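You operate a simulated robot arm through the tools that you are given. There is no shell and no other tool. Be economical: measure what you need, move in short steps, check, and stop when the job is done.

You run a simulated robot arm. Do the job below in one go: nothing can be reset, and whatever is moved stays where it is left.

JOB
Take the yellow spool and leave it on the pink card. Press the orange button to switch it on. Put three of the reels from the yellow-legged table on the top of the small grey table. Stack the blue block marked "1" from the yellow-legged table on top of the blue block marked "3". Put the small red box on the yellow-legged table away on the middle belt. Fetch the yellow card and set it in the red crate. The order is free.

Only the result counts: the job must be done as asked and must still hold three seconds after the hand-in. Knocking over, shifting, dropping, spilling or breaking anything else fails it.

ROBOT AND FRAMES
A 7-joint arm with a vacuum gripper on a trunk, on a base that drives. Base frame: it is fixed to the floor where the robot stands at the start and does not move with it; the origin is under the middle of the robot, x ahead of it, y to its left, z up; the surface under the hand at the start is at about z = 840. Readings come in mm, degrees, newtons and seconds.
Its first joint turns from -149.0 to 149.0 degrees. Places, roughly: blue block [1000, -2250, 750]; middle belt [-8700, -700, 800]; orange button [400, -1700, 900]; pink card [1000, -2750, 750]; red crate [500, 250, 250]; reel [500, -2000, 750]; small red box [1000, -2500, 750]; top of the small grey table [-100, -4500, 800]; yellow card [0, -4750, 750]; yellow spool (6x6x5 cm) [800, 100, 1000]. Payload 1.06 kg.
Tool frame: the origin (TCP) lies in the middle of the cups' lips, and z points out of the cups. The gripper has 1 cup of 24 mm across, covering 24 by 24 mm (tool x, y); the bellows give 8 mm. With the vacuum on, a cup seals on a smooth face that it is pressed against (1 to 4 N); it does not hold porous or soft things. The pull reaches 23 N.
Orientation is that of the tool frame in the base frame, as [roll, pitch, yaw] about the fixed x, y, z axes, in that order (R = Rz(yaw) Ry(pitch) Rx(roll)). With the cups facing straight down, the tool's x points along the base's -x, its y along +y and its z along -z.

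CONTROLS
- The arm moves only by the tool play_rows. Its arguments are lists of equal length, an entry for each row: "angular": the turn, a rotation vector about the tool's x, y, z in degrees, a list of three; "dp": the shift along the tool's x, y, z in mm, a list of three; "vac": the vacuum: 1 switches it on, -1 off. In form: {"angular": [[ax, ay, az], ...], "dp": [[tx, ty, tz], ...], "vac": [vac, ...]}. A call has 1 to 12 rows; each row shifts and turns the commanded pose from where the row before left it, along the tool's axes as they then stand. Each row takes 0.2 s and may step no farther than 50 mm and 8.6 degrees from the row before; otherwise, or with a gripper value out of range, the whole call is refused. Where a pose cannot be reached the arm comes as near as it can. A force on the tool above 40 N (or 10 N above the force at the start of the call, whichever is more), or a blocked arm, ends the call early, and 0.2 s more pass. The pull builds up within a second once a cup has sealed. Time passes only in rows, and 0.2 s behind the last, so rows that do not move give it time. The reply holds the time, the measured pose of the TCP, the force on the tool along the base axes and the pull of the vacuum, in the units named above and with some noise, with the torque about the TCP (base axes, N m) and any sound that the robot's microphone picked up, and new pictures: "views" is both (left out), scene, wrist or none.
- Cameras (640 x 400 px; columns grow to the right, rows downward): "scene" is now at [24.2, 168.1, 1552.3]; the picture's right is [-0.11, -0.99, 0.00], its down [-0.74, 0.08, -0.67] and it looks along [0.67, -0.07, -0.74] (base axes); focal length 252 px, centre (320, 200). "wrist" rides on the gripper at [78, 19, -96] in the tool frame; the picture's right is [-0.24, 0.97, 0.00], its down [-0.71, -0.17, -0.69] and it looks along [-0.67, -0.16, 0.73] (tool axes); focal length 243 px, centre (320, 200). There is no depth. A picture from a camera that has moved, and an enlarged one, comes with that camera's place and axes in the base frame and with its lens. The place of the scene camera against the robot may be out by one fixed shift of up to 12 mm in any direction.
- slide_trunk(by): slides the trunk up (or, below 0, down) by that many mm; the arm and the scene camera ride with it, the base frame stays. It gives what a move gives, with no picture.
- drive_base(legs): drives the robot by 1 to 6 legs, each [ahead, turn to the left] in mm and degrees, along the robot's own axes; the way and the turn of a leg run together, so that a leg with both is an arc; at most 1500 mm and 180 degrees a leg. The arm and the cameras ride along, it lands a little off, and it stops where it bumps. It gives what a move gives, and a new picture of the scene camera.
- aim_head(pan, tilt): turns the head with the scene camera to pan (to the left, within 155 degrees either way) and tilt (down, from -29 to 69), counted from straight ahead of the robot. It gives what a move gives, and a new picture of the scene camera.
- inspect(camera, box): a new picture of the part [left, top, right, bottom] of that camera's present view, enlarged. No time passes.
- hand_in(): hands the job in; it is judged then, once.

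Go step by step. Nothing tells you exact positions but the pictures and the camera data: compare them with the known pose of the tool, close in by small moves and look again before you grip or let go. The budget is 217 turns and 260 pictures, counting those below and the enlarged ones. Unless the task says otherwise, let go and move clear before handing in, and close with one line.

The tools are called by a JSON object that holds its "fn" and its "kwargs". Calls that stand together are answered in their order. play_rows: Moves the arm, as the interface text tells. Its arguments: {"type":"object","properties":{"angular":{"type":"array"},"dp":{"type":"array"},"vac":{"type":"array"},"views":{"type":"string","enum":["both","scene","wrist","none"]}},"required":["angular","dp","vac"]} The other tools are called the same way: slide_trunk (by) slides the trunk up or down; drive_base (legs) drives the base; aim_head (pan, tilt) turns the head that bears the scene camera; inspect (camera, box) takes an enlarged picture of a part of a camera's view; hand_in () hands the job in.

At the start:

```text
time: 0.0
position: [738.7, -48.0, 1222.9]
tool_rot: [179.9, 0.0, 180.0]
force: [-0.4, 0.1, 0.2]
ft_torque: [-0.03, 0.01, 0.0]
pull: 0.1
trunk travel left (down, up): [-625.0, 85.0]
robot x, y, heading: [-2.4, -0.9, 0.0]
head pan, tilt: [-6.4, 47.7]
```

scene: 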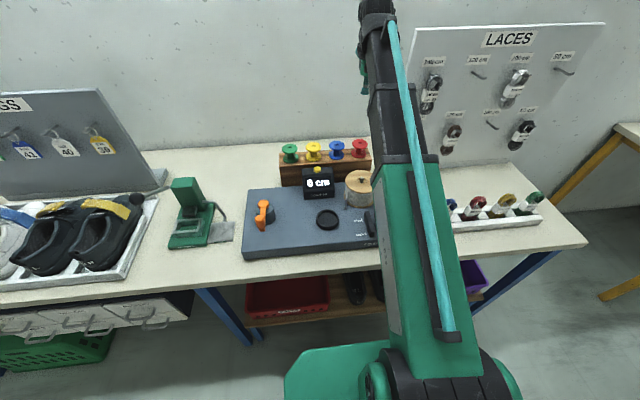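
wrist: 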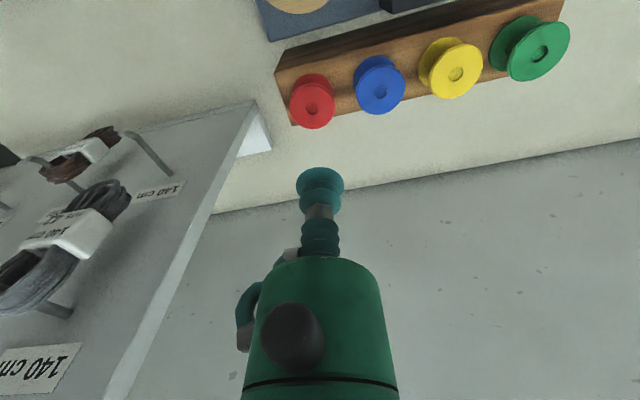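

The bench ahead carries a rack of spools, and I take the yellow one to be near (795, 116, 985). I'll look closer at it before moving.

{"fn": "inspect", "kwargs": {"camera": "wrist", "box": [260, 0, 580, 200]}}

{"fn": "inspect", "kwargs": {"camera": "scene", "box": [220, 120, 420, 320]}}

```text
2.00 times, centred on (420, 100) of wrist
camera zoom: at [660.0, -29.4, 1317.7], right [0.24, 0.97, 0.0], down [0.71, -0.17, 0.69], along [0.67, -0.16, -0.73], focal length 485 px, centre (120, 400)
```

zoom: 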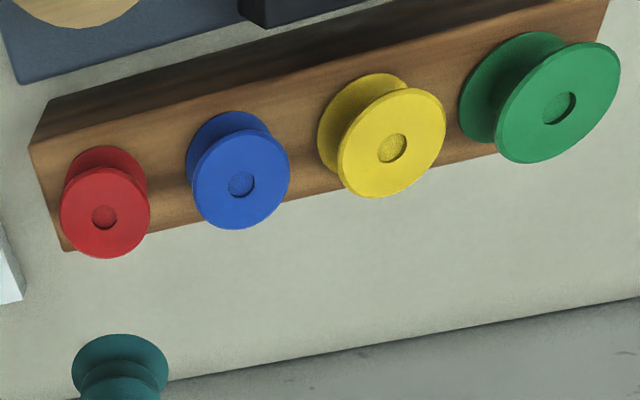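

```text
2.00 times, centred on (320, 220) of scene
camera zoom: at [24.2, 168.1, 1552.3], right [-0.11, -0.99, 0.0], down [-0.74, 0.08, -0.67], along [0.67, -0.07, -0.74], focal length 503 px, centre (320, 160)
```

zoom: 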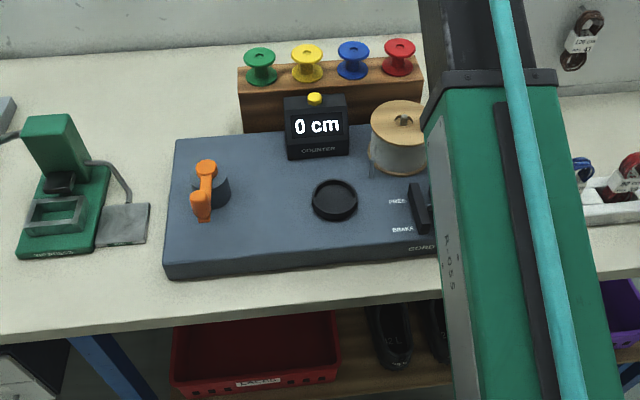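

The spools have a small dimple in the middle of a flat top. I'll move above the yellow spool and look again.

{"fn": "play_rows", "kwargs": {"angular": [[0, 0, 0], [0, 0, 0], [0, 0, 0], [0, 0, 0], [0, 0, 0]], "dp": [[-14, 41, 20], [-14, 41, 20], [-14, 41, 20], [-14, 41, 20], [0, 0, 20]], "vac": [-1, -1, -1, -1, -1]}}

```text
time: 1.2
position: [796.4, 115.2, 1120.2]
tool_rot: [-180.0, 0.0, 179.9]
force: [0.0, 0.2, -0.1]
ft_torque: [0.01, -0.03, 0.02]
pull: 0.0
trunk travel left (down, up): [-625.0, 85.0]
robot x, y, heading: [0.2, 0.8, -0.0]
head pan, tilt: [-6.4, 47.7]
camera scene: at [24.3, 168.1, 1552.3], right [-0.11, -0.99, 0.0], down [-0.74, 0.08, -0.67], along [0.67, -0.07, -0.74], focal length 252 px, centre (320, 200)
camera wrist: at [716.7, 132.8, 1215.6], right [0.24, 0.97, 0.0], down [0.71, -0.17, 0.69], along [0.67, -0.16, -0.73], focal length 243 px, centre (320, 200)
```

scene: 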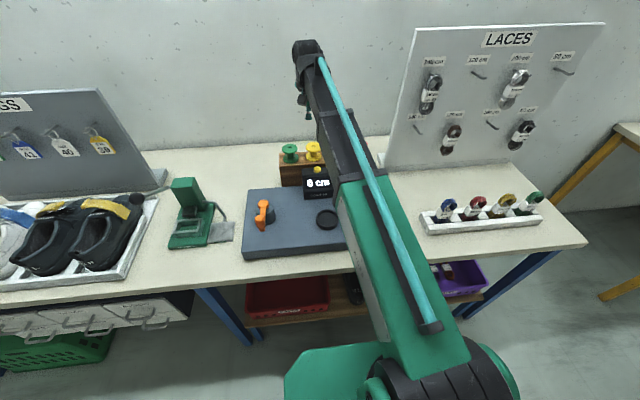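
wrist: 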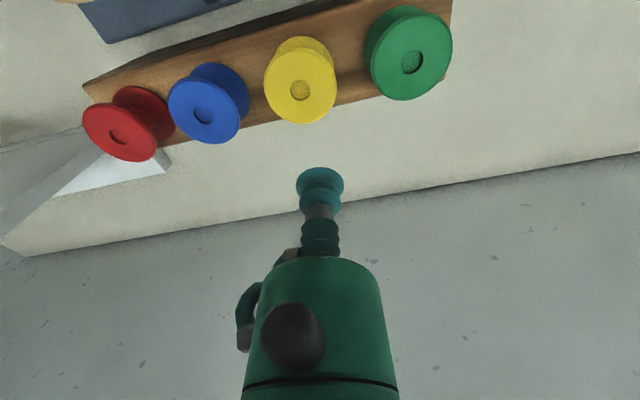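

Triangulating from both wrist views puts the spool's top centre at (780, 102, 1017). I'll move over it and go down to 25 mm above.

{"fn": "play_rows", "kwargs": {"angular": [[0, 0, 0], [0, 0, 0], [0, 0, 0]], "dp": [[16, -13.6, 0], [0, 0, 40], [0, 0, 35]], "vac": [-1, -1, -1], "views": "wrist"}}

```text
time: 2.0
position: [778.6, 102.8, 1045.7]
tool_rot: [-180.0, 0.0, -180.0]
force: [-0.4, -0.3, 0.3]
ft_torque: [-0.01, 0.01, -0.01]
pull: 0.1
trunk travel left (down, up): [-625.0, 85.0]
robot x, y, heading: [3.5, -2.0, -0.2]
head pan, tilt: [-6.4, 47.7]
camera wrist: at [699.5, 121.3, 1141.1], right [0.24, 0.97, 0.0], down [0.71, -0.17, 0.69], along [0.67, -0.16, -0.73], focal length 243 px, centre (320, 200)
```

wrist: 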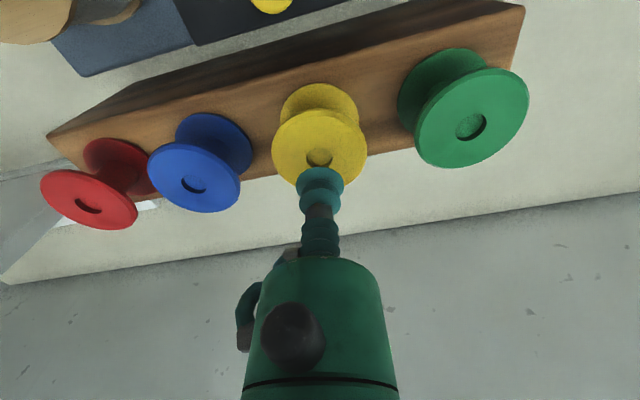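

It is centred over the dimple. I'll descend gently with the vacuum on.

{"fn": "play_rows", "kwargs": {"angular": [[0, 0, 0], [0, 0, 0], [0, 0, 0], [0, 0, 0], [0, 0, 0], [0, 0, 0], [0, 0, 0]], "dp": [[0, 0, 20], [0, 0, 7], [0, 0, 3], [0, 0, 2], [0, 0, 0], [0, 0, 0], [0, 0, 0]], "vac": [1, 1, 1, 1, 1, 1, 1], "views": "wrist"}}

```text
time: 3.6
position: [778.0, 102.4, 1014.8]
tool_rot: [-179.9, -0.1, 179.9]
force: [1.4, 3.2, 13.3]
ft_torque: [0.03, 0.04, -0.02]
pull: 22.4
trunk travel left (down, up): [-625.0, 85.0]
robot x, y, heading: [1.2, -1.3, -0.1]
head pan, tilt: [-6.4, 47.7]
camera wrist: at [699.3, 121.7, 1109.9], right [0.23, 0.97, 0.0], down [0.71, -0.17, 0.69], along [0.67, -0.16, -0.73], focal length 243 px, centre (320, 200)
```

wrist: 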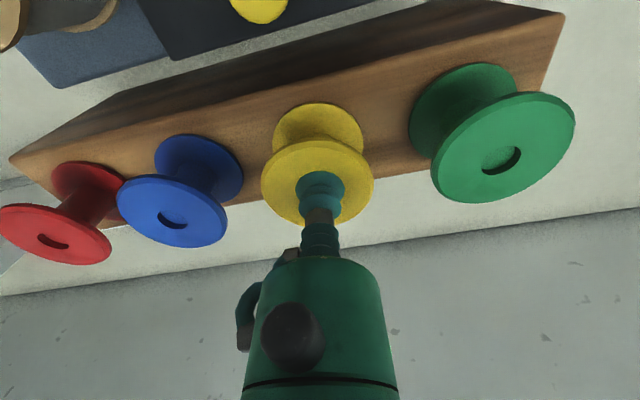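

The cup has sealed with a pull of 22 N. I'll lift straight up and turn the head to the right towards the yellow-legged table.

{"fn": "play_rows", "kwargs": {"angular": [[0, 0, 0], [0, 0, 0], [0, 0, 0], [0, 0, 0], [0, 0, 0], [0, 0, 0]], "dp": [[0, 0, -10], [0, 0, -20], [0, 0, -45], [0, 0, -45], [0, 0, -45], [0, 0, -45]], "vac": [1, 1, 1, 1, 1, 1], "views": "wrist"}}

{"fn": "aim_head", "kwargs": {"pan": -70, "tilt": 25}}

```text
time: 5.0
position: [777.4, 102.7, 1225.8]
tool_rot: [179.9, 0.0, -179.9]
force: [-0.2, -0.8, -0.9]
ft_torque: [0.04, 0.04, 0.01]
pull: 22.4
trunk travel left (down, up): [-625.0, 85.0]
robot x, y, heading: [-2.6, -3.7, 0.0]
head pan, tilt: [-6.4, 47.7]
camera wrist: at [699.0, 121.7, 1321.5], right [0.24, 0.97, 0.0], down [0.71, -0.17, 0.69], along [0.67, -0.16, -0.73], focal length 243 px, centre (320, 200)
```

wrist: 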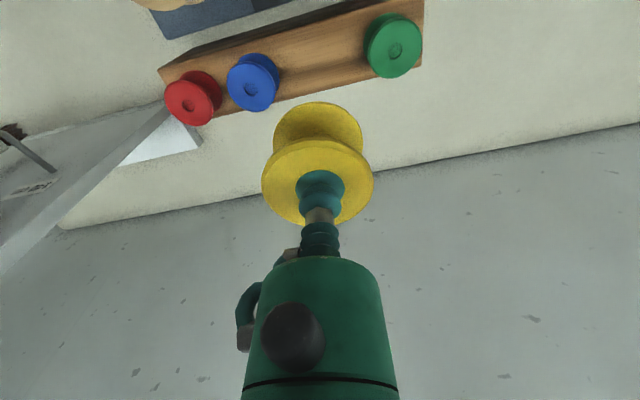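

```text
time: 6.3
position: [778.7, 102.0, 1225.3]
tool_rot: [180.0, 0.0, 180.0]
force: [0.7, -0.6, -0.4]
ft_torque: [0.0, 0.0, 0.01]
pull: 22.8
trunk travel left (down, up): [-625.0, 85.0]
robot x, y, heading: [0.2, -2.1, -0.1]
head pan, tilt: [-70.0, 25.0]
camera scene: at [-22.8, 90.4, 1586.7], right [-0.94, -0.34, 0.0], down [-0.14, 0.4, -0.91], along [0.31, -0.85, -0.42], focal length 252 px, centre (320, 200)
```

scene: 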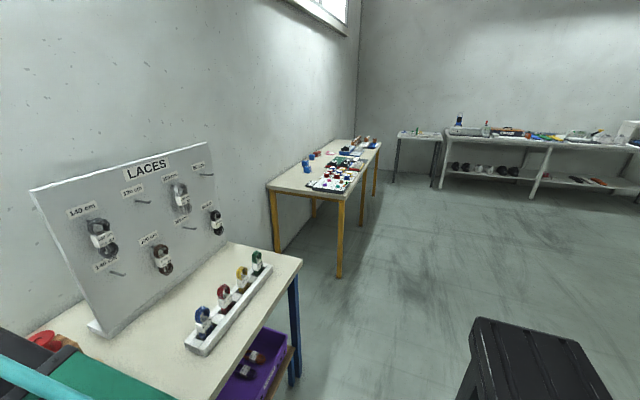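

The yellow-legged table stands along the right wall, beyond the bench, with a black stool-like thing on my right. I'll look more closely and check behind me.

{"fn": "inspect", "kwargs": {"camera": "scene", "box": [250, 110, 450, 235]}}

{"fn": "aim_head", "kwargs": {"pan": -120, "tilt": 30}}

{"fn": "aim_head", "kwargs": {"pan": 150, "tilt": 25}}

```text
3.20 times, centred on (350, 172) of scene
camera zoom: at [-22.8, 90.4, 1586.7], right [-0.94, -0.34, 0.0], down [-0.14, 0.4, -0.91], along [0.31, -0.85, -0.42], focal length 805 px, centre (224, 288)
```

zoom: 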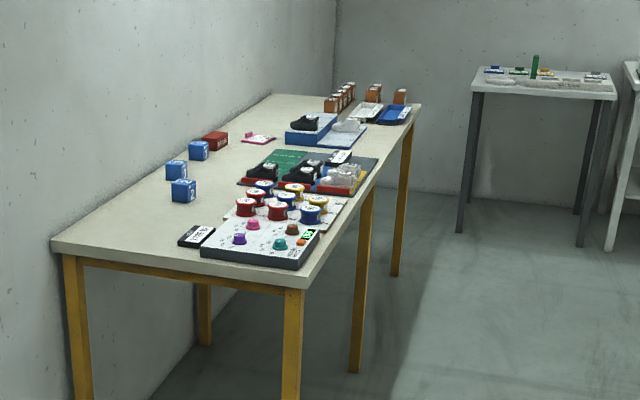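

```text
time: 7.5
position: [777.9, 102.7, 1224.1]
tool_rot: [-179.9, 0.0, 180.0]
force: [0.1, 0.2, -0.5]
ft_torque: [0.0, -0.03, 0.0]
pull: 22.4
trunk travel left (down, up): [-625.0, 85.0]
robot x, y, heading: [1.3, 0.8, -0.1]
head pan, tilt: [-120.0, 30.0]
camera scene: at [-99.5, 98.5, 1578.7], right [-0.87, 0.5, 0.0], down [0.25, 0.43, -0.87], along [-0.43, -0.75, -0.5], focal length 252 px, centre (320, 200)
```

scene: 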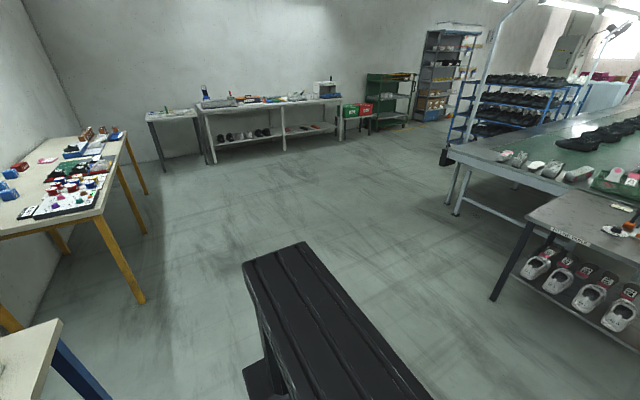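

```text
time: 11.3
position: [777.8, 102.0, 1225.7]
tool_rot: [180.0, 0.0, 180.0]
force: [0.2, 0.3, -0.3]
ft_torque: [0.0, 0.04, 0.01]
pull: 22.6
trunk travel left (down, up): [-625.0, 85.0]
robot x, y, heading: [0.2, -2.5, 0.1]
head pan, tilt: [150.0, 25.0]
camera scene: at [-134.1, 223.0, 1586.7], right [0.5, 0.87, 0.0], down [0.37, -0.21, -0.91], along [-0.78, 0.45, -0.42], focal length 252 px, centre (320, 200)
```

scene: 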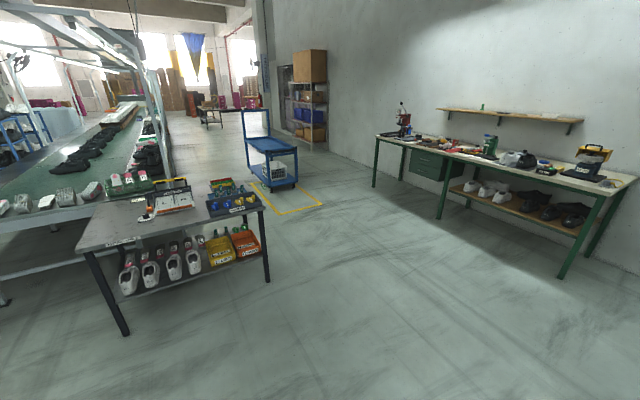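

The black shape close on my right is the robot's own trunk, so the floor is free. I'll back off from the bench, drive along to the yellow-legged table at about y = -2300 and face it.

{"fn": "aim_head", "kwargs": {"pan": 0, "tilt": 40}}

{"fn": "drive_base", "kwargs": {"legs": [[-380, 0], [0, -90], [1300, 0], [1050, 0], [0, 90]]}}

```text
time: 13.6
position: [777.8, 103.8, 1224.8]
tool_rot: [180.0, 0.0, -180.0]
force: [0.7, -0.2, -1.1]
ft_torque: [-0.02, 0.03, 0.02]
pull: 23.0
trunk travel left (down, up): [-625.0, 85.0]
robot x, y, heading: [-2.8, 1.5, -0.2]
head pan, tilt: [0.0, 40.0]
camera scene: at [30.7, 177.0, 1563.4], right [0.0, -1.0, 0.0], down [-0.64, 0.0, -0.77], along [0.77, 0.0, -0.64], focal length 252 px, centre (320, 200)
```

scene: 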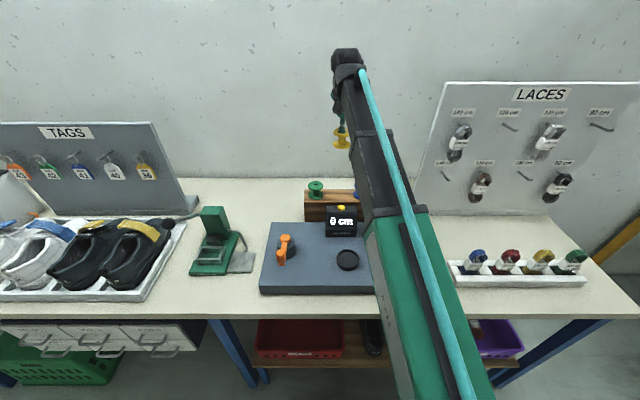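

```text
time: 34.6
position: [441.0, -2150.0, 1225.9]
tool_rot: [180.0, 0.0, -177.1]
force: [-0.1, -0.4, -0.6]
ft_torque: [-0.01, -0.01, -0.02]
pull: 23.0
trunk travel left (down, up): [-625.0, 85.0]
robot x, y, heading: [-329.9, -2293.2, 2.9]
head pan, tilt: [0.0, 40.0]
camera scene: at [-308.3, -2112.8, 1563.4], right [0.05, -1.0, 0.0], down [-0.64, -0.03, -0.77], along [0.77, 0.04, -0.64], focal length 252 px, centre (320, 200)
```

scene: 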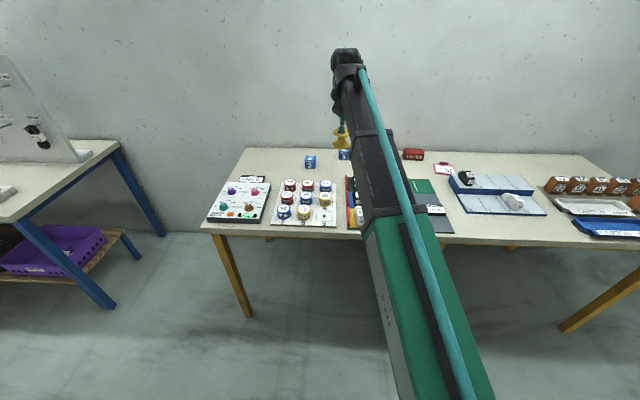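

The table is in view and the pink card is near (1005, -2760). I'll drive closer so that it is in reach.

{"fn": "drive_base", "kwargs": {"legs": [[0, -44.6], [430, 0], [0, 41.7], [85, 0]]}}

```text
time: 41.8
position: [853.1, -2467.6, 1224.2]
tool_rot: [180.0, -0.1, -179.9]
force: [-0.1, -0.3, -0.3]
ft_torque: [0.0, 0.01, -0.01]
pull: 23.0
trunk travel left (down, up): [-625.0, 85.0]
robot x, y, heading: [73.3, -2568.3, 0.1]
head pan, tilt: [0.0, 40.0]
camera scene: at [106.2, -2393.6, 1563.3], right [0.0, -1.0, 0.0], down [-0.64, 0.0, -0.77], along [0.77, 0.0, -0.64], focal length 252 px, centre (320, 200)
```

scene: 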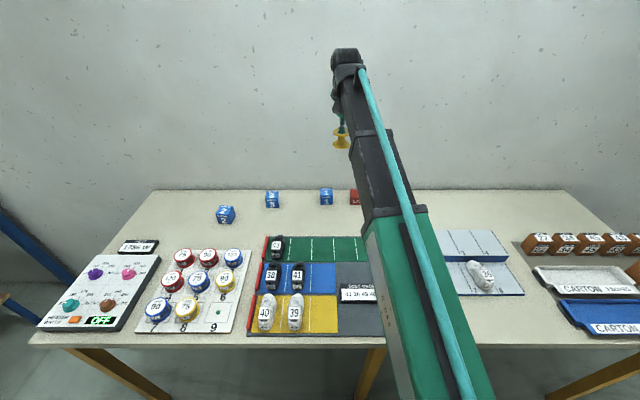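

The robot stands well here. I'll lower the trunk by about 100 mm for this lower table and swing the tool towards the card.

{"fn": "slide_trunk", "kwargs": {"by": -100}}

{"fn": "play_rows", "kwargs": {"angular": [[0, 0, 0], [0, 0, 0], [0, 0, 0], [0, 0, 0], [0, 0, 0], [0, 0, 0]], "dp": [[-12, -40, 20], [-12, -40, 20], [-12, -40, 20], [-12, -40, 20], [-12, -40, 20], [-12, -40, 20]], "vac": [1, 1, 1, 1, 1, 1]}}

```text
time: 43.1
position: [852.9, -2468.1, 1125.5]
tool_rot: [179.9, 0.0, 180.0]
force: [-0.8, 0.4, -0.4]
ft_torque: [-0.01, -0.03, 0.0]
pull: 23.0
trunk travel left (down, up): [-525.0, 185.0]
robot x, y, heading: [71.5, -2566.6, -0.0]
head pan, tilt: [0.0, 40.0]
```

```text
time: 44.5
position: [922.5, -2708.6, 1004.2]
tool_rot: [-180.0, 0.0, -179.8]
force: [-0.1, 0.8, -0.3]
ft_torque: [0.04, 0.0, 0.03]
pull: 22.8
trunk travel left (down, up): [-525.0, 185.0]
robot x, y, heading: [77.0, -2575.5, -0.0]
head pan, tilt: [0.0, 40.0]
camera scene: at [104.8, -2393.9, 1463.4], right [0.0, -1.0, 0.0], down [-0.64, 0.0, -0.77], along [0.77, 0.0, -0.64], focal length 252 px, centre (320, 200)
camera wrist: at [843.6, -2690.1, 1099.7], right [0.23, 0.97, 0.0], down [0.71, -0.17, 0.68], along [0.67, -0.16, -0.73], focal length 243 px, centre (320, 200)
```

scene: 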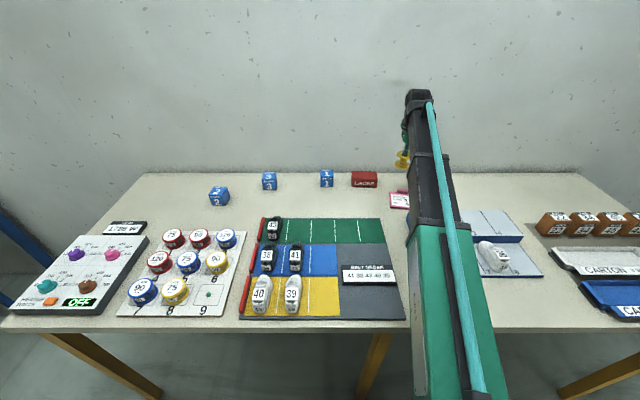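
wrist: 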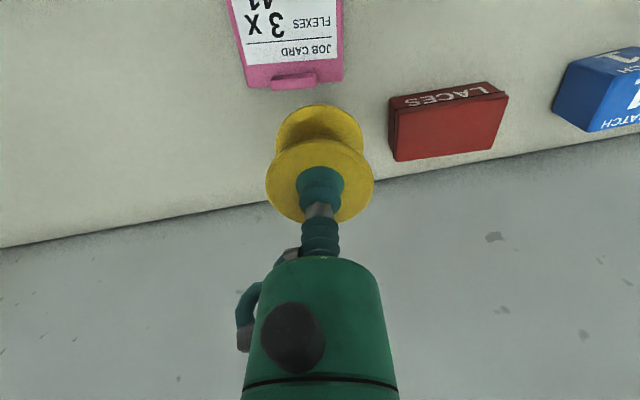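

The pink job card lies a little nearer than the tool. I'll pull back to see all of it.

{"fn": "play_rows", "kwargs": {"angular": [[0, 0, 0], [0, 0, 0]], "dp": [[40, -30, 0], [40, -30, 0]], "vac": [1, 1], "views": "wrist"}}

{"fn": "inspect", "kwargs": {"camera": "scene", "box": [320, 140, 480, 240]}}

```text
time: 45.1
position: [843.0, -2767.4, 1006.0]
tool_rot: [-180.0, 0.0, -179.9]
force: [0.2, 0.5, -0.3]
ft_torque: [0.01, 0.0, 0.0]
pull: 22.6
trunk travel left (down, up): [-525.0, 185.0]
robot x, y, heading: [77.3, -2570.7, -0.1]
head pan, tilt: [0.0, 40.0]
camera wrist: at [764.3, -2748.3, 1102.2], right [0.23, 0.97, 0.0], down [0.71, -0.17, 0.68], along [0.67, -0.16, -0.73], focal length 243 px, centre (320, 200)
```

wrist: 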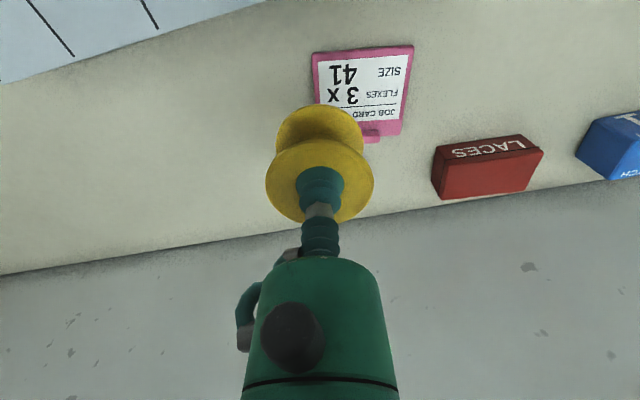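

```text
4.00 times, centred on (400, 190) of scene
camera zoom: at [104.3, -2394.0, 1463.4], right [0.0, -1.0, 0.0], down [-0.64, 0.0, -0.77], along [0.77, 0.0, -0.64], focal length 1006 px, centre (0, 240)
```

zoom: 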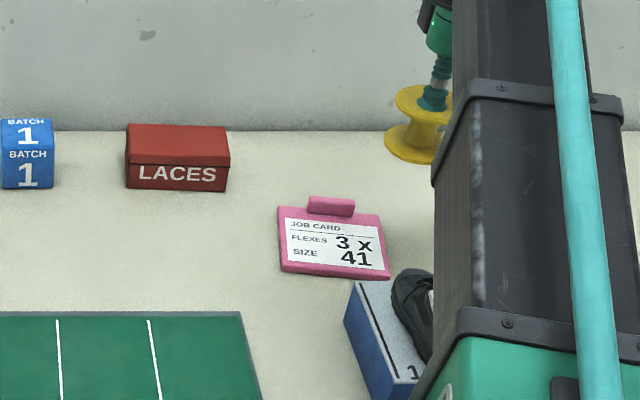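

Two views disagree with a table at 750; triangulation gives the card's centre at about (872, -2726, 818). I'll move above it, go down to about 900 and check.

{"fn": "play_rows", "kwargs": {"angular": [[0, 0, 0], [0, 0, 0], [0, 0, 0]], "dp": [[-26, 41, 20], [0, 0, 40], [0, 0, 40]], "vac": [1, 1, 1]}}

{"fn": "inspect", "kwargs": {"camera": "scene", "box": [320, 140, 480, 240]}}

```text
refused: row 1 steps farther than a row can; nothing moved
```

```text
4.00 times, centred on (400, 190) of scene
camera zoom: at [104.3, -2394.0, 1463.4], right [0.0, -1.0, 0.0], down [-0.64, 0.0, -0.77], along [0.77, 0.0, -0.64], focal length 1006 px, centre (0, 240)
```

zoom: 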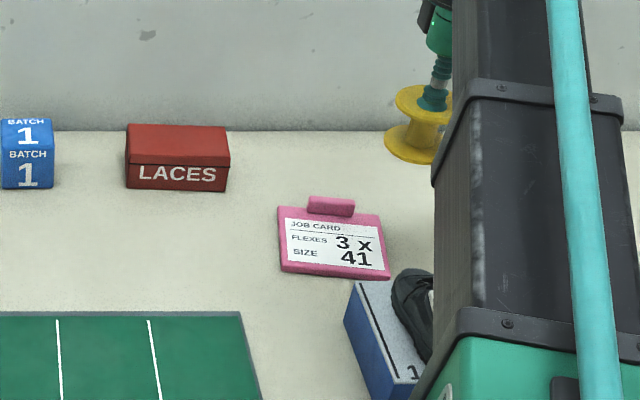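

The step was too long, so I'll split it.

{"fn": "play_rows", "kwargs": {"angular": [[0, 0, 0], [0, 0, 0], [0, 0, 0], [0, 0, 0]], "dp": [[-13, 20, 10], [-13, 21, 10], [0, 0, 40], [0, 0, 40]], "vac": [1, 1, 1, 1], "views": "wrist"}}

{"fn": "inspect", "kwargs": {"camera": "scene", "box": [320, 140, 480, 240]}}

```text
time: 46.1
position: [871.7, -2723.6, 903.6]
tool_rot: [-179.9, 0.1, 180.0]
force: [-0.2, -0.1, -0.6]
ft_torque: [-0.03, 0.03, 0.01]
pull: 22.8
trunk travel left (down, up): [-525.0, 185.0]
robot x, y, heading: [72.8, -2569.2, 0.4]
head pan, tilt: [0.0, 40.0]
camera wrist: at [793.0, -2704.9, 999.7], right [0.23, 0.97, 0.0], down [0.71, -0.17, 0.69], along [0.67, -0.16, -0.73], focal length 243 px, centre (320, 200)
```

wrist: 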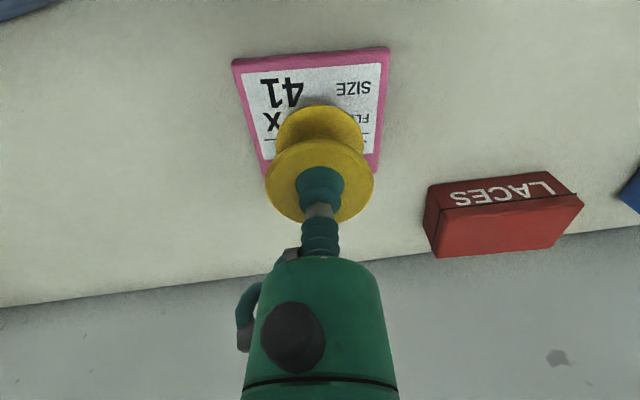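

```text
4.00 times, centred on (400, 190) of scene
camera zoom: at [104.7, -2393.8, 1463.5], right [0.0, -1.0, 0.0], down [-0.64, 0.0, -0.77], along [0.77, 0.0, -0.64], focal length 1006 px, centre (0, 240)
```

zoom: 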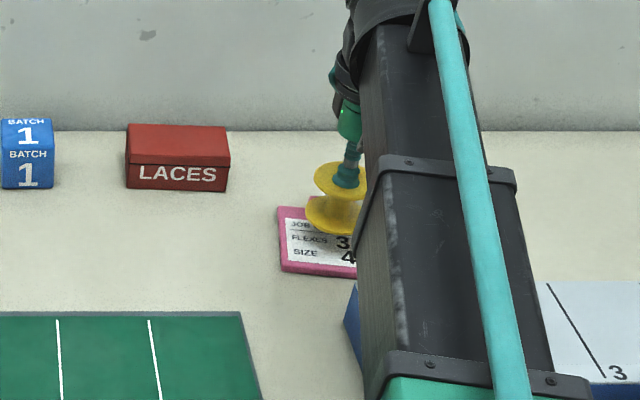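

The card spans about x 828–935 and y -2771 to -2672, so the spool is well over it. I'll lower in small steps until it touches.

{"fn": "play_rows", "kwargs": {"angular": [[0, 0, 0], [0, 0, 0], [0, 0, 0], [0, 0, 0]], "dp": [[0, 0, 15], [0, 0, 8], [0, 0, 3], [0, 0, 0]], "vac": [1, 1, 1, 1], "views": "none"}}

{"fn": "inspect", "kwargs": {"camera": "scene", "box": [320, 140, 480, 240]}}

```text
time: 47.1
position: [871.0, -2725.6, 881.1]
tool_rot: [-180.0, -0.1, -180.0]
force: [0.7, 0.6, 0.1]
ft_torque: [-0.02, 0.03, -0.01]
pull: 23.0
trunk travel left (down, up): [-525.0, 185.0]
robot x, y, heading: [74.9, -2572.0, 0.1]
head pan, tilt: [0.0, 40.0]
```

```text
4.00 times, centred on (400, 190) of scene
camera zoom: at [104.6, -2393.7, 1463.4], right [0.0, -1.0, 0.0], down [-0.64, 0.0, -0.77], along [0.77, 0.0, -0.64], focal length 1006 px, centre (0, 240)
```

zoom: 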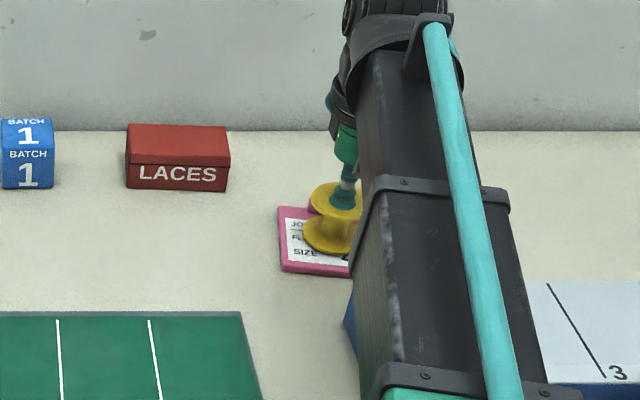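

{"fn": "play_rows", "kwargs": {"angular": [[0, 0, 0], [0, 0, 0], [0, 0, 0], [0, 0, 0]], "dp": [[0, 0, 3], [0, 0, 3], [0, 0, 2], [0, 0, 0]], "vac": [1, 1, 1, 1], "views": "wrist"}}

```text
time: 48.1
position: [870.8, -2725.9, 874.4]
tool_rot: [180.0, 0.0, -179.9]
force: [0.8, 0.0, 16.5]
ft_torque: [0.0, -0.02, -0.02]
pull: 23.1
trunk travel left (down, up): [-525.0, 185.0]
robot x, y, heading: [72.5, -2570.2, 0.2]
head pan, tilt: [0.0, 40.0]
camera wrist: at [791.4, -2706.5, 968.6], right [0.23, 0.97, 0.0], down [0.71, -0.17, 0.69], along [0.67, -0.16, -0.73], focal length 243 px, centre (320, 200)
```

wrist: 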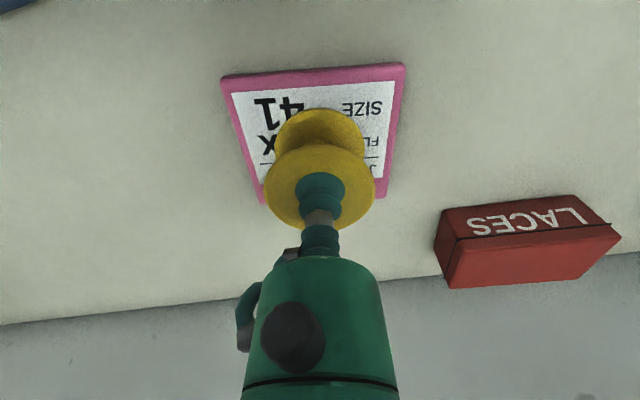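

It touches down at 16 N. I'll release, wait, then rise.

{"fn": "play_rows", "kwargs": {"angular": [[0, 0, 0], [0, 0, 0], [0, 0, 0], [0, 0, 0], [0, 0, 0], [0, 0, 0], [0, 0, 0], [0, 0, 0], [0, 0, 0]], "dp": [[0, 0, -2], [0, 0, 0], [0, 0, 0], [0, 0, 0], [0, 0, 0], [0, 0, -5], [0, 0, -15], [0, 0, -40], [0, 0, -40]], "vac": [-1, -1, -1, -1, -1, -1, -1, -1, -1]}}

```text
time: 50.1
position: [871.4, -2725.5, 974.4]
tool_rot: [180.0, 0.0, -179.9]
force: [0.5, 0.0, 0.7]
ft_torque: [0.02, 0.01, 0.03]
pull: 0.1
trunk travel left (down, up): [-525.0, 185.0]
robot x, y, heading: [73.5, -2569.4, -0.0]
head pan, tilt: [0.0, 40.0]
camera scene: at [104.5, -2393.7, 1463.3], right [0.0, -1.0, 0.0], down [-0.64, 0.0, -0.77], along [0.77, 0.0, -0.64], focal length 252 px, centre (320, 200)
camera wrist: at [792.1, -2706.4, 1070.0], right [0.23, 0.97, 0.0], down [0.71, -0.17, 0.69], along [0.67, -0.16, -0.73], focal length 243 px, centre (320, 200)
```

scene: 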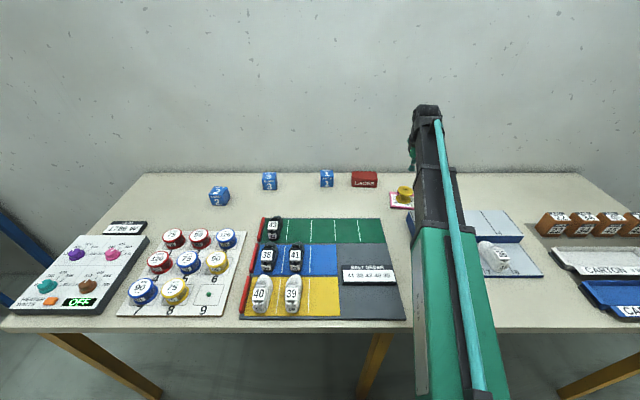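
wrist: 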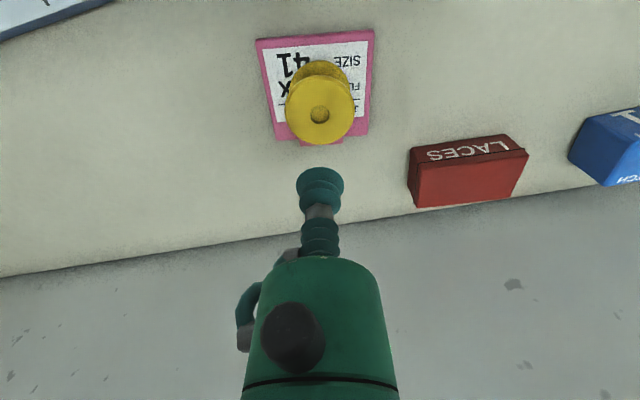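

The spool stands on the pink card. Next I'll read the blue blocks and the button panel.

{"fn": "inspect", "kwargs": {"camera": "scene", "box": [190, 150, 390, 225]}}

{"fn": "inspect", "kwargs": {"camera": "scene", "box": [0, 210, 250, 330]}}

```text
3.20 times, centred on (290, 188) of scene
camera zoom: at [104.5, -2393.7, 1463.3], right [0.0, -1.0, 0.0], down [-0.64, 0.0, -0.77], along [0.77, 0.0, -0.64], focal length 805 px, centre (416, 240)
```

zoom: 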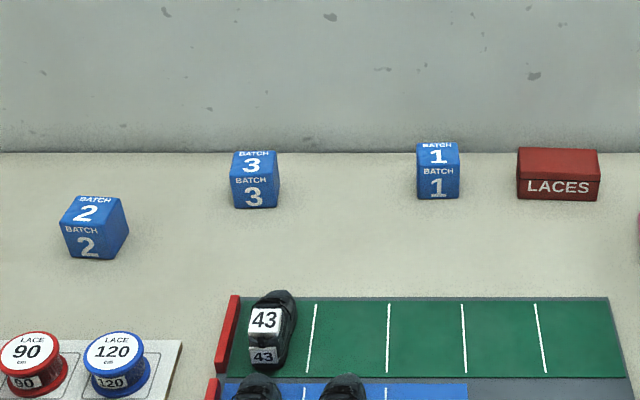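

```text
2.56 times, centred on (125, 270) of scene
camera zoom: at [104.5, -2393.7, 1463.3], right [0.0, -1.0, 0.0], down [-0.64, 0.0, -0.77], along [0.77, 0.0, -0.64], focal length 644 px, centre (819, 21)
```

zoom: 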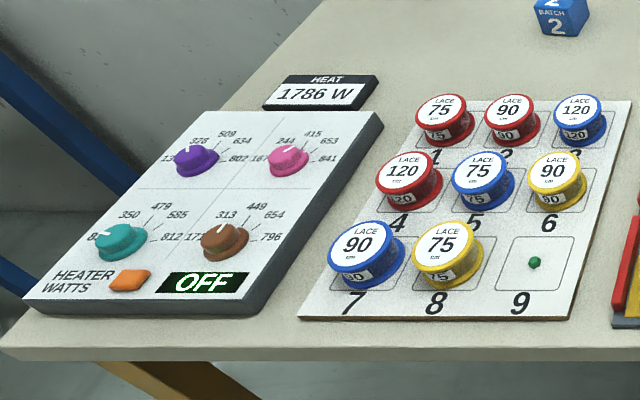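

Block 1 is near (1008, -2423) and block 3 near (988, -2179). I'll shift the base about 270 mm along the table so that the blocks, reels and button are all in reach.

{"fn": "drive_base", "kwargs": {"legs": [[-150, 0], [0, 90], [260, 0], [0, -90], [150, 0]]}}

```text
time: 61.4
position: [875.1, -2490.5, 973.5]
tool_rot: [-180.0, -0.1, 178.6]
force: [-0.4, 0.5, -0.1]
ft_torque: [0.0, -0.02, -0.03]
pull: 0.0
trunk travel left (down, up): [-525.0, 185.0]
robot x, y, heading: [80.6, -2319.6, -1.2]
head pan, tilt: [0.0, 40.0]
camera scene: at [116.8, -2141.7, 1463.4], right [-0.02, -1.0, 0.0], down [-0.64, 0.01, -0.77], along [0.77, -0.02, -0.64], focal length 252 px, centre (320, 200)
```

scene: 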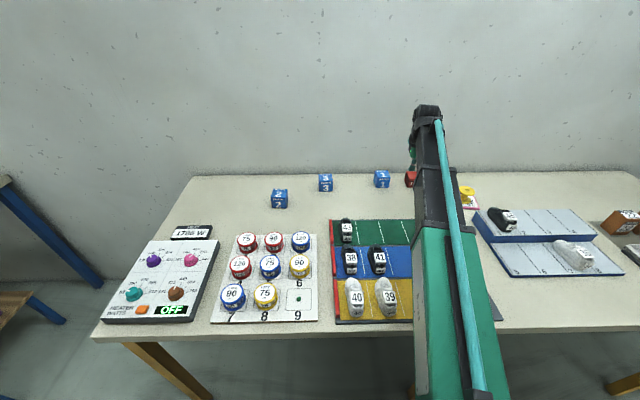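

I'm at (80, -2320) with a heading of -1.2°. I'll square the tool and move it towards block 1 for a wrist view.

{"fn": "play_rows", "kwargs": {"angular": [[0, 0, -1.4], [0, 0, 0], [0, 0, 0]], "dp": [[0, 0, 0], [-30, 34, 0], [-20, 33, 0]], "vac": [-1, -1, -1]}}

{"fn": "inspect", "kwargs": {"camera": "scene", "box": [260, 140, 460, 240]}}

```text
time: 62.2
position: [923.7, -2423.5, 974.6]
tool_rot: [179.9, -0.1, -179.7]
force: [-0.7, 0.3, 0.4]
ft_torque: [-0.04, -0.03, 0.01]
pull: 0.0
trunk travel left (down, up): [-525.0, 185.0]
robot x, y, heading: [82.0, -2320.7, -1.0]
head pan, tilt: [0.0, 40.0]
camera scene: at [116.5, -2141.3, 1463.3], right [-0.02, -1.0, 0.0], down [-0.64, 0.01, -0.77], along [0.77, -0.02, -0.64], focal length 252 px, centre (320, 200)
camera wrist: at [845.8, -2404.6, 1069.6], right [0.23, 0.97, 0.0], down [0.71, -0.17, 0.68], along [0.67, -0.16, -0.73], focal length 243 px, centre (320, 200)
```

scene: 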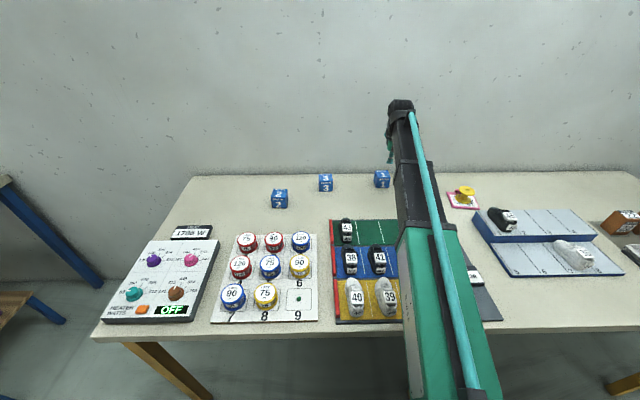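
wrist: 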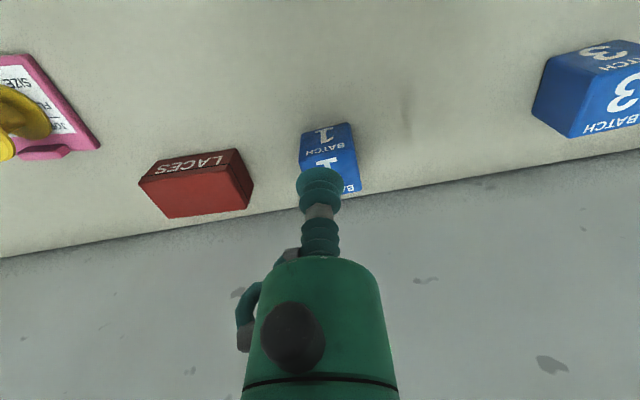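

```text
3.20 times, centred on (360, 190) of scene
camera zoom: at [116.5, -2141.3, 1463.3], right [-0.02, -1.0, 0.0], down [-0.64, 0.01, -0.77], along [0.77, -0.02, -0.64], focal length 805 px, centre (192, 232)
```

zoom: 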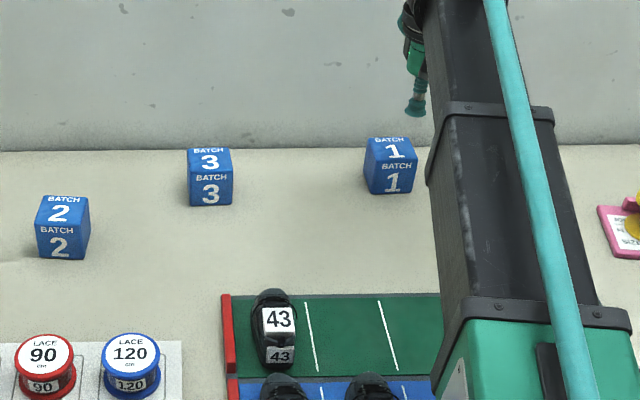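

{"fn": "inspect", "kwargs": {"camera": "wrist", "box": [240, 90, 400, 210]}}

```text
3.33 times, centred on (320, 150) of wrist
camera zoom: at [845.8, -2404.6, 1069.6], right [0.23, 0.97, 0.0], down [0.71, -0.17, 0.68], along [0.67, -0.16, -0.73], focal length 809 px, centre (320, 367)
```

zoom: 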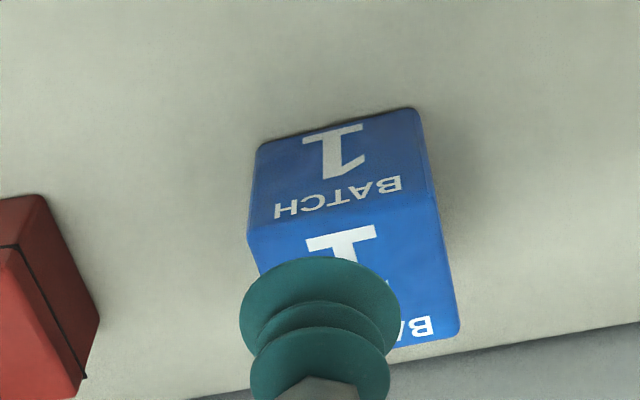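

The block's top centre is near (998, -2429, 870). I'll move over it at 30 mm height and check.

{"fn": "play_rows", "kwargs": {"angular": [[0, 0, 0], [0, 0, 0], [0, 0, 0]], "dp": [[-37, -3, 0], [-37, -2, 20], [0, 0, 48]], "vac": [-1, -1, -1], "views": "wrist"}}

{"fn": "inspect", "kwargs": {"camera": "scene", "box": [320, 130, 460, 210]}}

{"fn": "inspect", "kwargs": {"camera": "wrist", "box": [240, 90, 400, 210]}}

```text
time: 63.0
position: [998.9, -2430.0, 905.8]
tool_rot: [180.0, 0.0, -179.9]
force: [0.3, -0.3, 0.5]
ft_torque: [-0.01, 0.04, 0.02]
pull: 0.1
trunk travel left (down, up): [-525.0, 185.0]
robot x, y, heading: [82.6, -2319.7, -1.0]
head pan, tilt: [0.0, 40.0]
camera wrist: at [919.7, -2410.4, 1002.1], right [0.23, 0.97, 0.0], down [0.71, -0.17, 0.69], along [0.67, -0.16, -0.73], focal length 243 px, centre (320, 200)
```

wrist: 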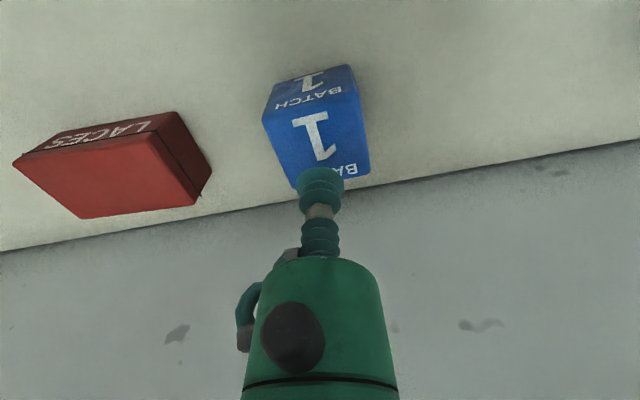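

```text
4.57 times, centred on (390, 170) of scene
camera zoom: at [116.5, -2141.6, 1463.4], right [-0.02, -1.0, 0.0], down [-0.64, 0.01, -0.77], along [0.77, -0.02, -0.64], focal length 1150 px, centre (0, 337)
```

zoom: 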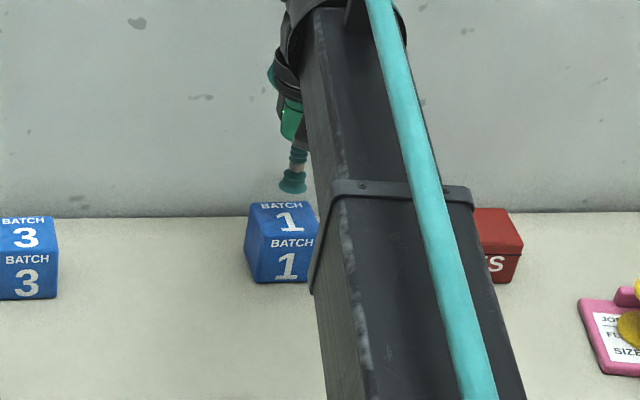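

```text
3.33 times, centred on (320, 150) of wrist
camera zoom: at [919.7, -2410.4, 1002.1], right [0.23, 0.97, 0.0], down [0.71, -0.17, 0.69], along [0.67, -0.16, -0.73], focal length 809 px, centre (320, 367)
```

zoom: 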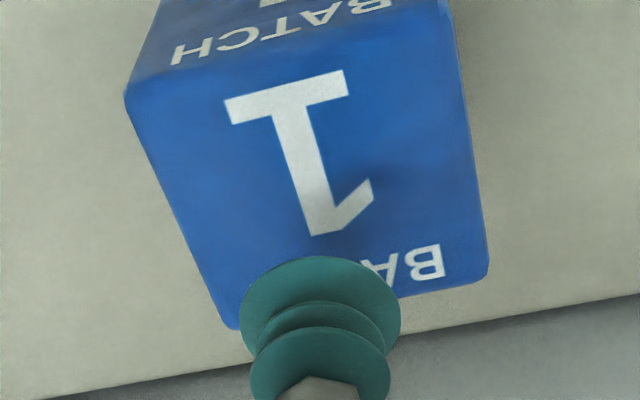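

The tool is centred over block 1's top, to within a few mm. I'll descend gently with the vacuum on.

{"fn": "play_rows", "kwargs": {"angular": [[0, 0, 0], [0, 0, 0], [0, 0, 0], [0, 0, 0], [0, 0, 0], [0, 0, 0], [0, 0, 0]], "dp": [[3, 1, 15], [0, 0, 6], [0, 0, 4], [0, 0, 4], [0, 0, 3], [0, 0, 3], [0, 0, 0]], "vac": [1, 1, 1, 1, 1, 1, 1], "views": "none"}}

```text
time: 64.6
position: [995.5, -2429.3, 872.9]
tool_rot: [180.0, 0.1, -179.9]
force: [3.5, -5.1, 17.4]
ft_torque: [-0.02, 0.0, -0.03]
pull: 22.9
trunk travel left (down, up): [-525.0, 185.0]
robot x, y, heading: [80.8, -2322.0, -1.2]
head pan, tilt: [0.0, 40.0]
```

The block is sealed. I'll lift it and carry it to a spot just short of block 3 for a view.

{"fn": "play_rows", "kwargs": {"angular": [[0, 0, 0], [0, 0, 0], [0, 0, 0], [0, 0, 0], [0, 0, 0], [0, 0, 0], [0, 0, 0], [0, 0, 0], [0, 0, 0], [0, 0, 0]], "dp": [[0, 0, -10], [0, 0, -25], [0, 0, -40], [0, 0, -40], [15, 35, -10], [15, 40, 0], [15, 40, 0], [15, 40, 0], [10, 40, 0], [0, 40, 0]], "vac": [1, 1, 1, 1, 1, 1, 1, 1, 1, 1]}}

{"fn": "inspect", "kwargs": {"camera": "wrist", "box": [220, 0, 460, 180]}}

{"fn": "inspect", "kwargs": {"camera": "scene", "box": [260, 130, 400, 210]}}

```text
time: 66.8
position: [923.6, -2194.0, 996.4]
tool_rot: [179.9, 0.0, -179.9]
force: [-0.6, 0.3, -1.2]
ft_torque: [0.04, -0.03, -0.01]
pull: 23.1
trunk travel left (down, up): [-525.0, 185.0]
robot x, y, heading: [85.3, -2320.3, -1.1]
head pan, tilt: [0.0, 40.0]
camera scene: at [116.4, -2141.3, 1463.3], right [-0.02, -1.0, 0.0], down [-0.64, 0.01, -0.77], along [0.77, -0.02, -0.64], focal length 252 px, centre (320, 200)
camera wrist: at [843.7, -2174.4, 1091.2], right [0.23, 0.97, 0.0], down [0.71, -0.17, 0.68], along [0.67, -0.16, -0.73], focal length 243 px, centre (320, 200)
```

scene: 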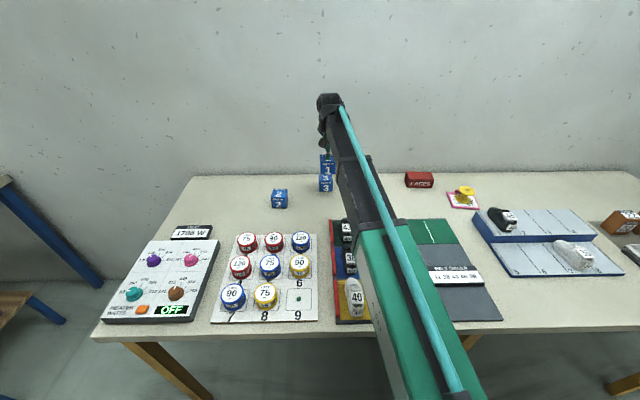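
wrist: 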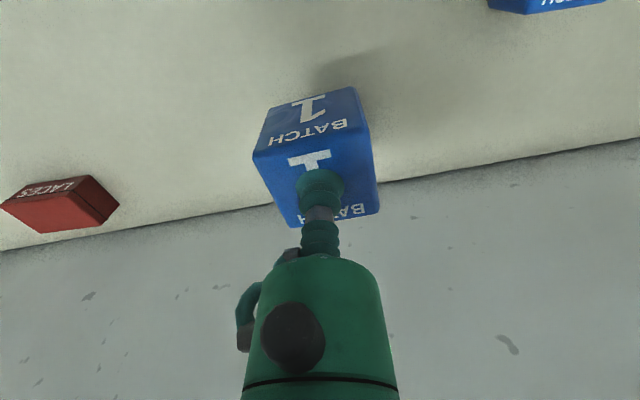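

```text
2.22 times, centred on (340, 90) of wrist
camera zoom: at [843.7, -2174.4, 1091.2], right [0.23, 0.97, 0.0], down [0.71, -0.17, 0.68], along [0.67, -0.16, -0.73], focal length 539 px, centre (276, 444)
```

zoom: 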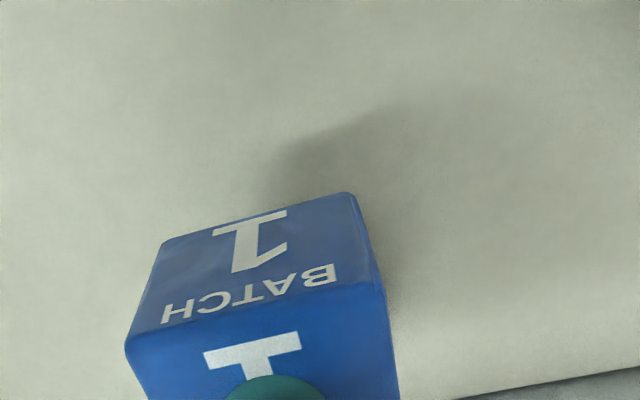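

```text
4.57 times, centred on (330, 170) of scene
camera zoom: at [116.4, -2141.3, 1463.3], right [-0.02, -1.0, 0.0], down [-0.64, 0.01, -0.77], along [0.77, -0.02, -0.64], focal length 1150 px, centre (274, 337)
```

zoom: 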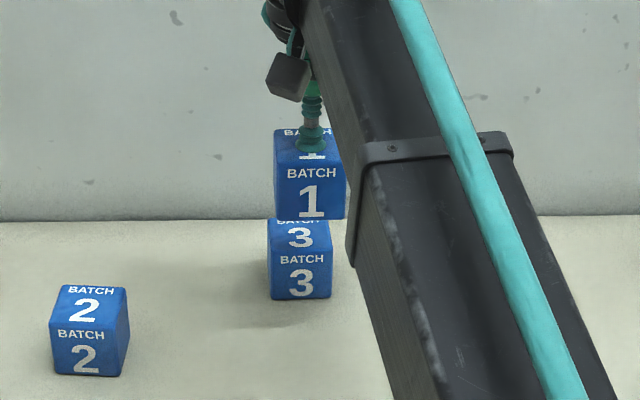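

Block 3 is hidden behind the held one, so I'll step sideways to see it with the wrist camera.

{"fn": "play_rows", "kwargs": {"angular": [[0, 0, 0], [0, 0, 0], [0, 0, 0]], "dp": [[0, -40, 0], [0, -40, 0], [0, -20, 0]], "vac": [1, 1, 1], "views": "wrist"}}

{"fn": "inspect", "kwargs": {"camera": "wrist", "box": [340, 40, 500, 160]}}

{"fn": "inspect", "kwargs": {"camera": "scene", "box": [300, 160, 350, 200]}}

```text
time: 67.6
position: [925.3, -2295.9, 996.5]
tool_rot: [-179.9, 0.0, -179.8]
force: [-0.2, 0.8, -1.7]
ft_torque: [-0.01, 0.0, 0.02]
pull: 23.1
trunk travel left (down, up): [-525.0, 185.0]
robot x, y, heading: [79.3, -2315.3, -1.3]
head pan, tilt: [0.0, 40.0]
camera wrist: at [846.7, -2276.3, 1091.2], right [0.23, 0.97, 0.0], down [0.71, -0.17, 0.68], along [0.67, -0.16, -0.73], focal length 243 px, centre (320, 200)
```

wrist: 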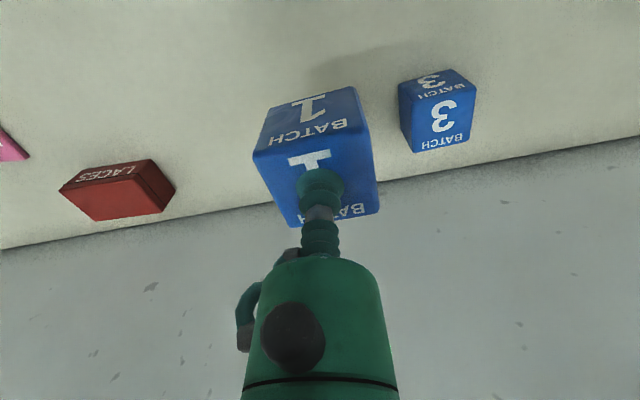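

```text
3.33 times, centred on (420, 100) of wrist
camera zoom: at [846.7, -2276.3, 1091.2], right [0.23, 0.97, 0.0], down [0.71, -0.17, 0.68], along [0.67, -0.16, -0.73], focal length 809 px, centre (-13, 533)
```

zoom: 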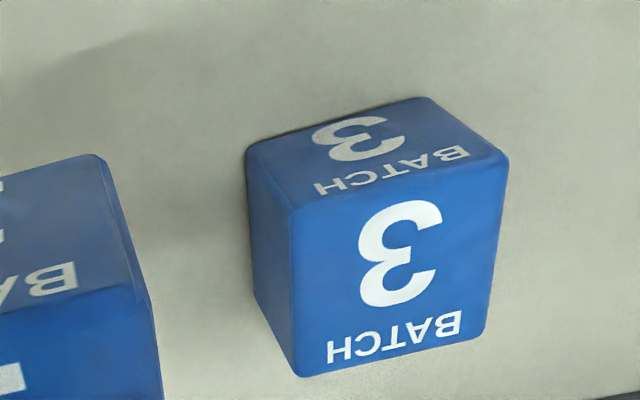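

```text
10.00 times, centred on (325, 180) of scene
camera zoom: at [116.4, -2141.7, 1463.4], right [-0.02, -1.0, 0.0], down [-0.64, 0.01, -0.77], along [0.77, -0.02, -0.64], focal length 2516 px, centre (270, 400)
```

zoom: 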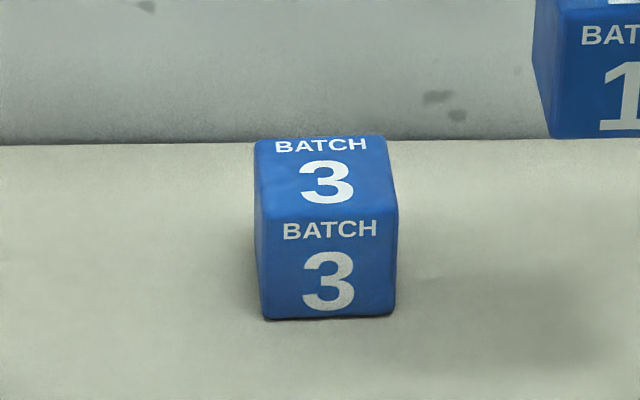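

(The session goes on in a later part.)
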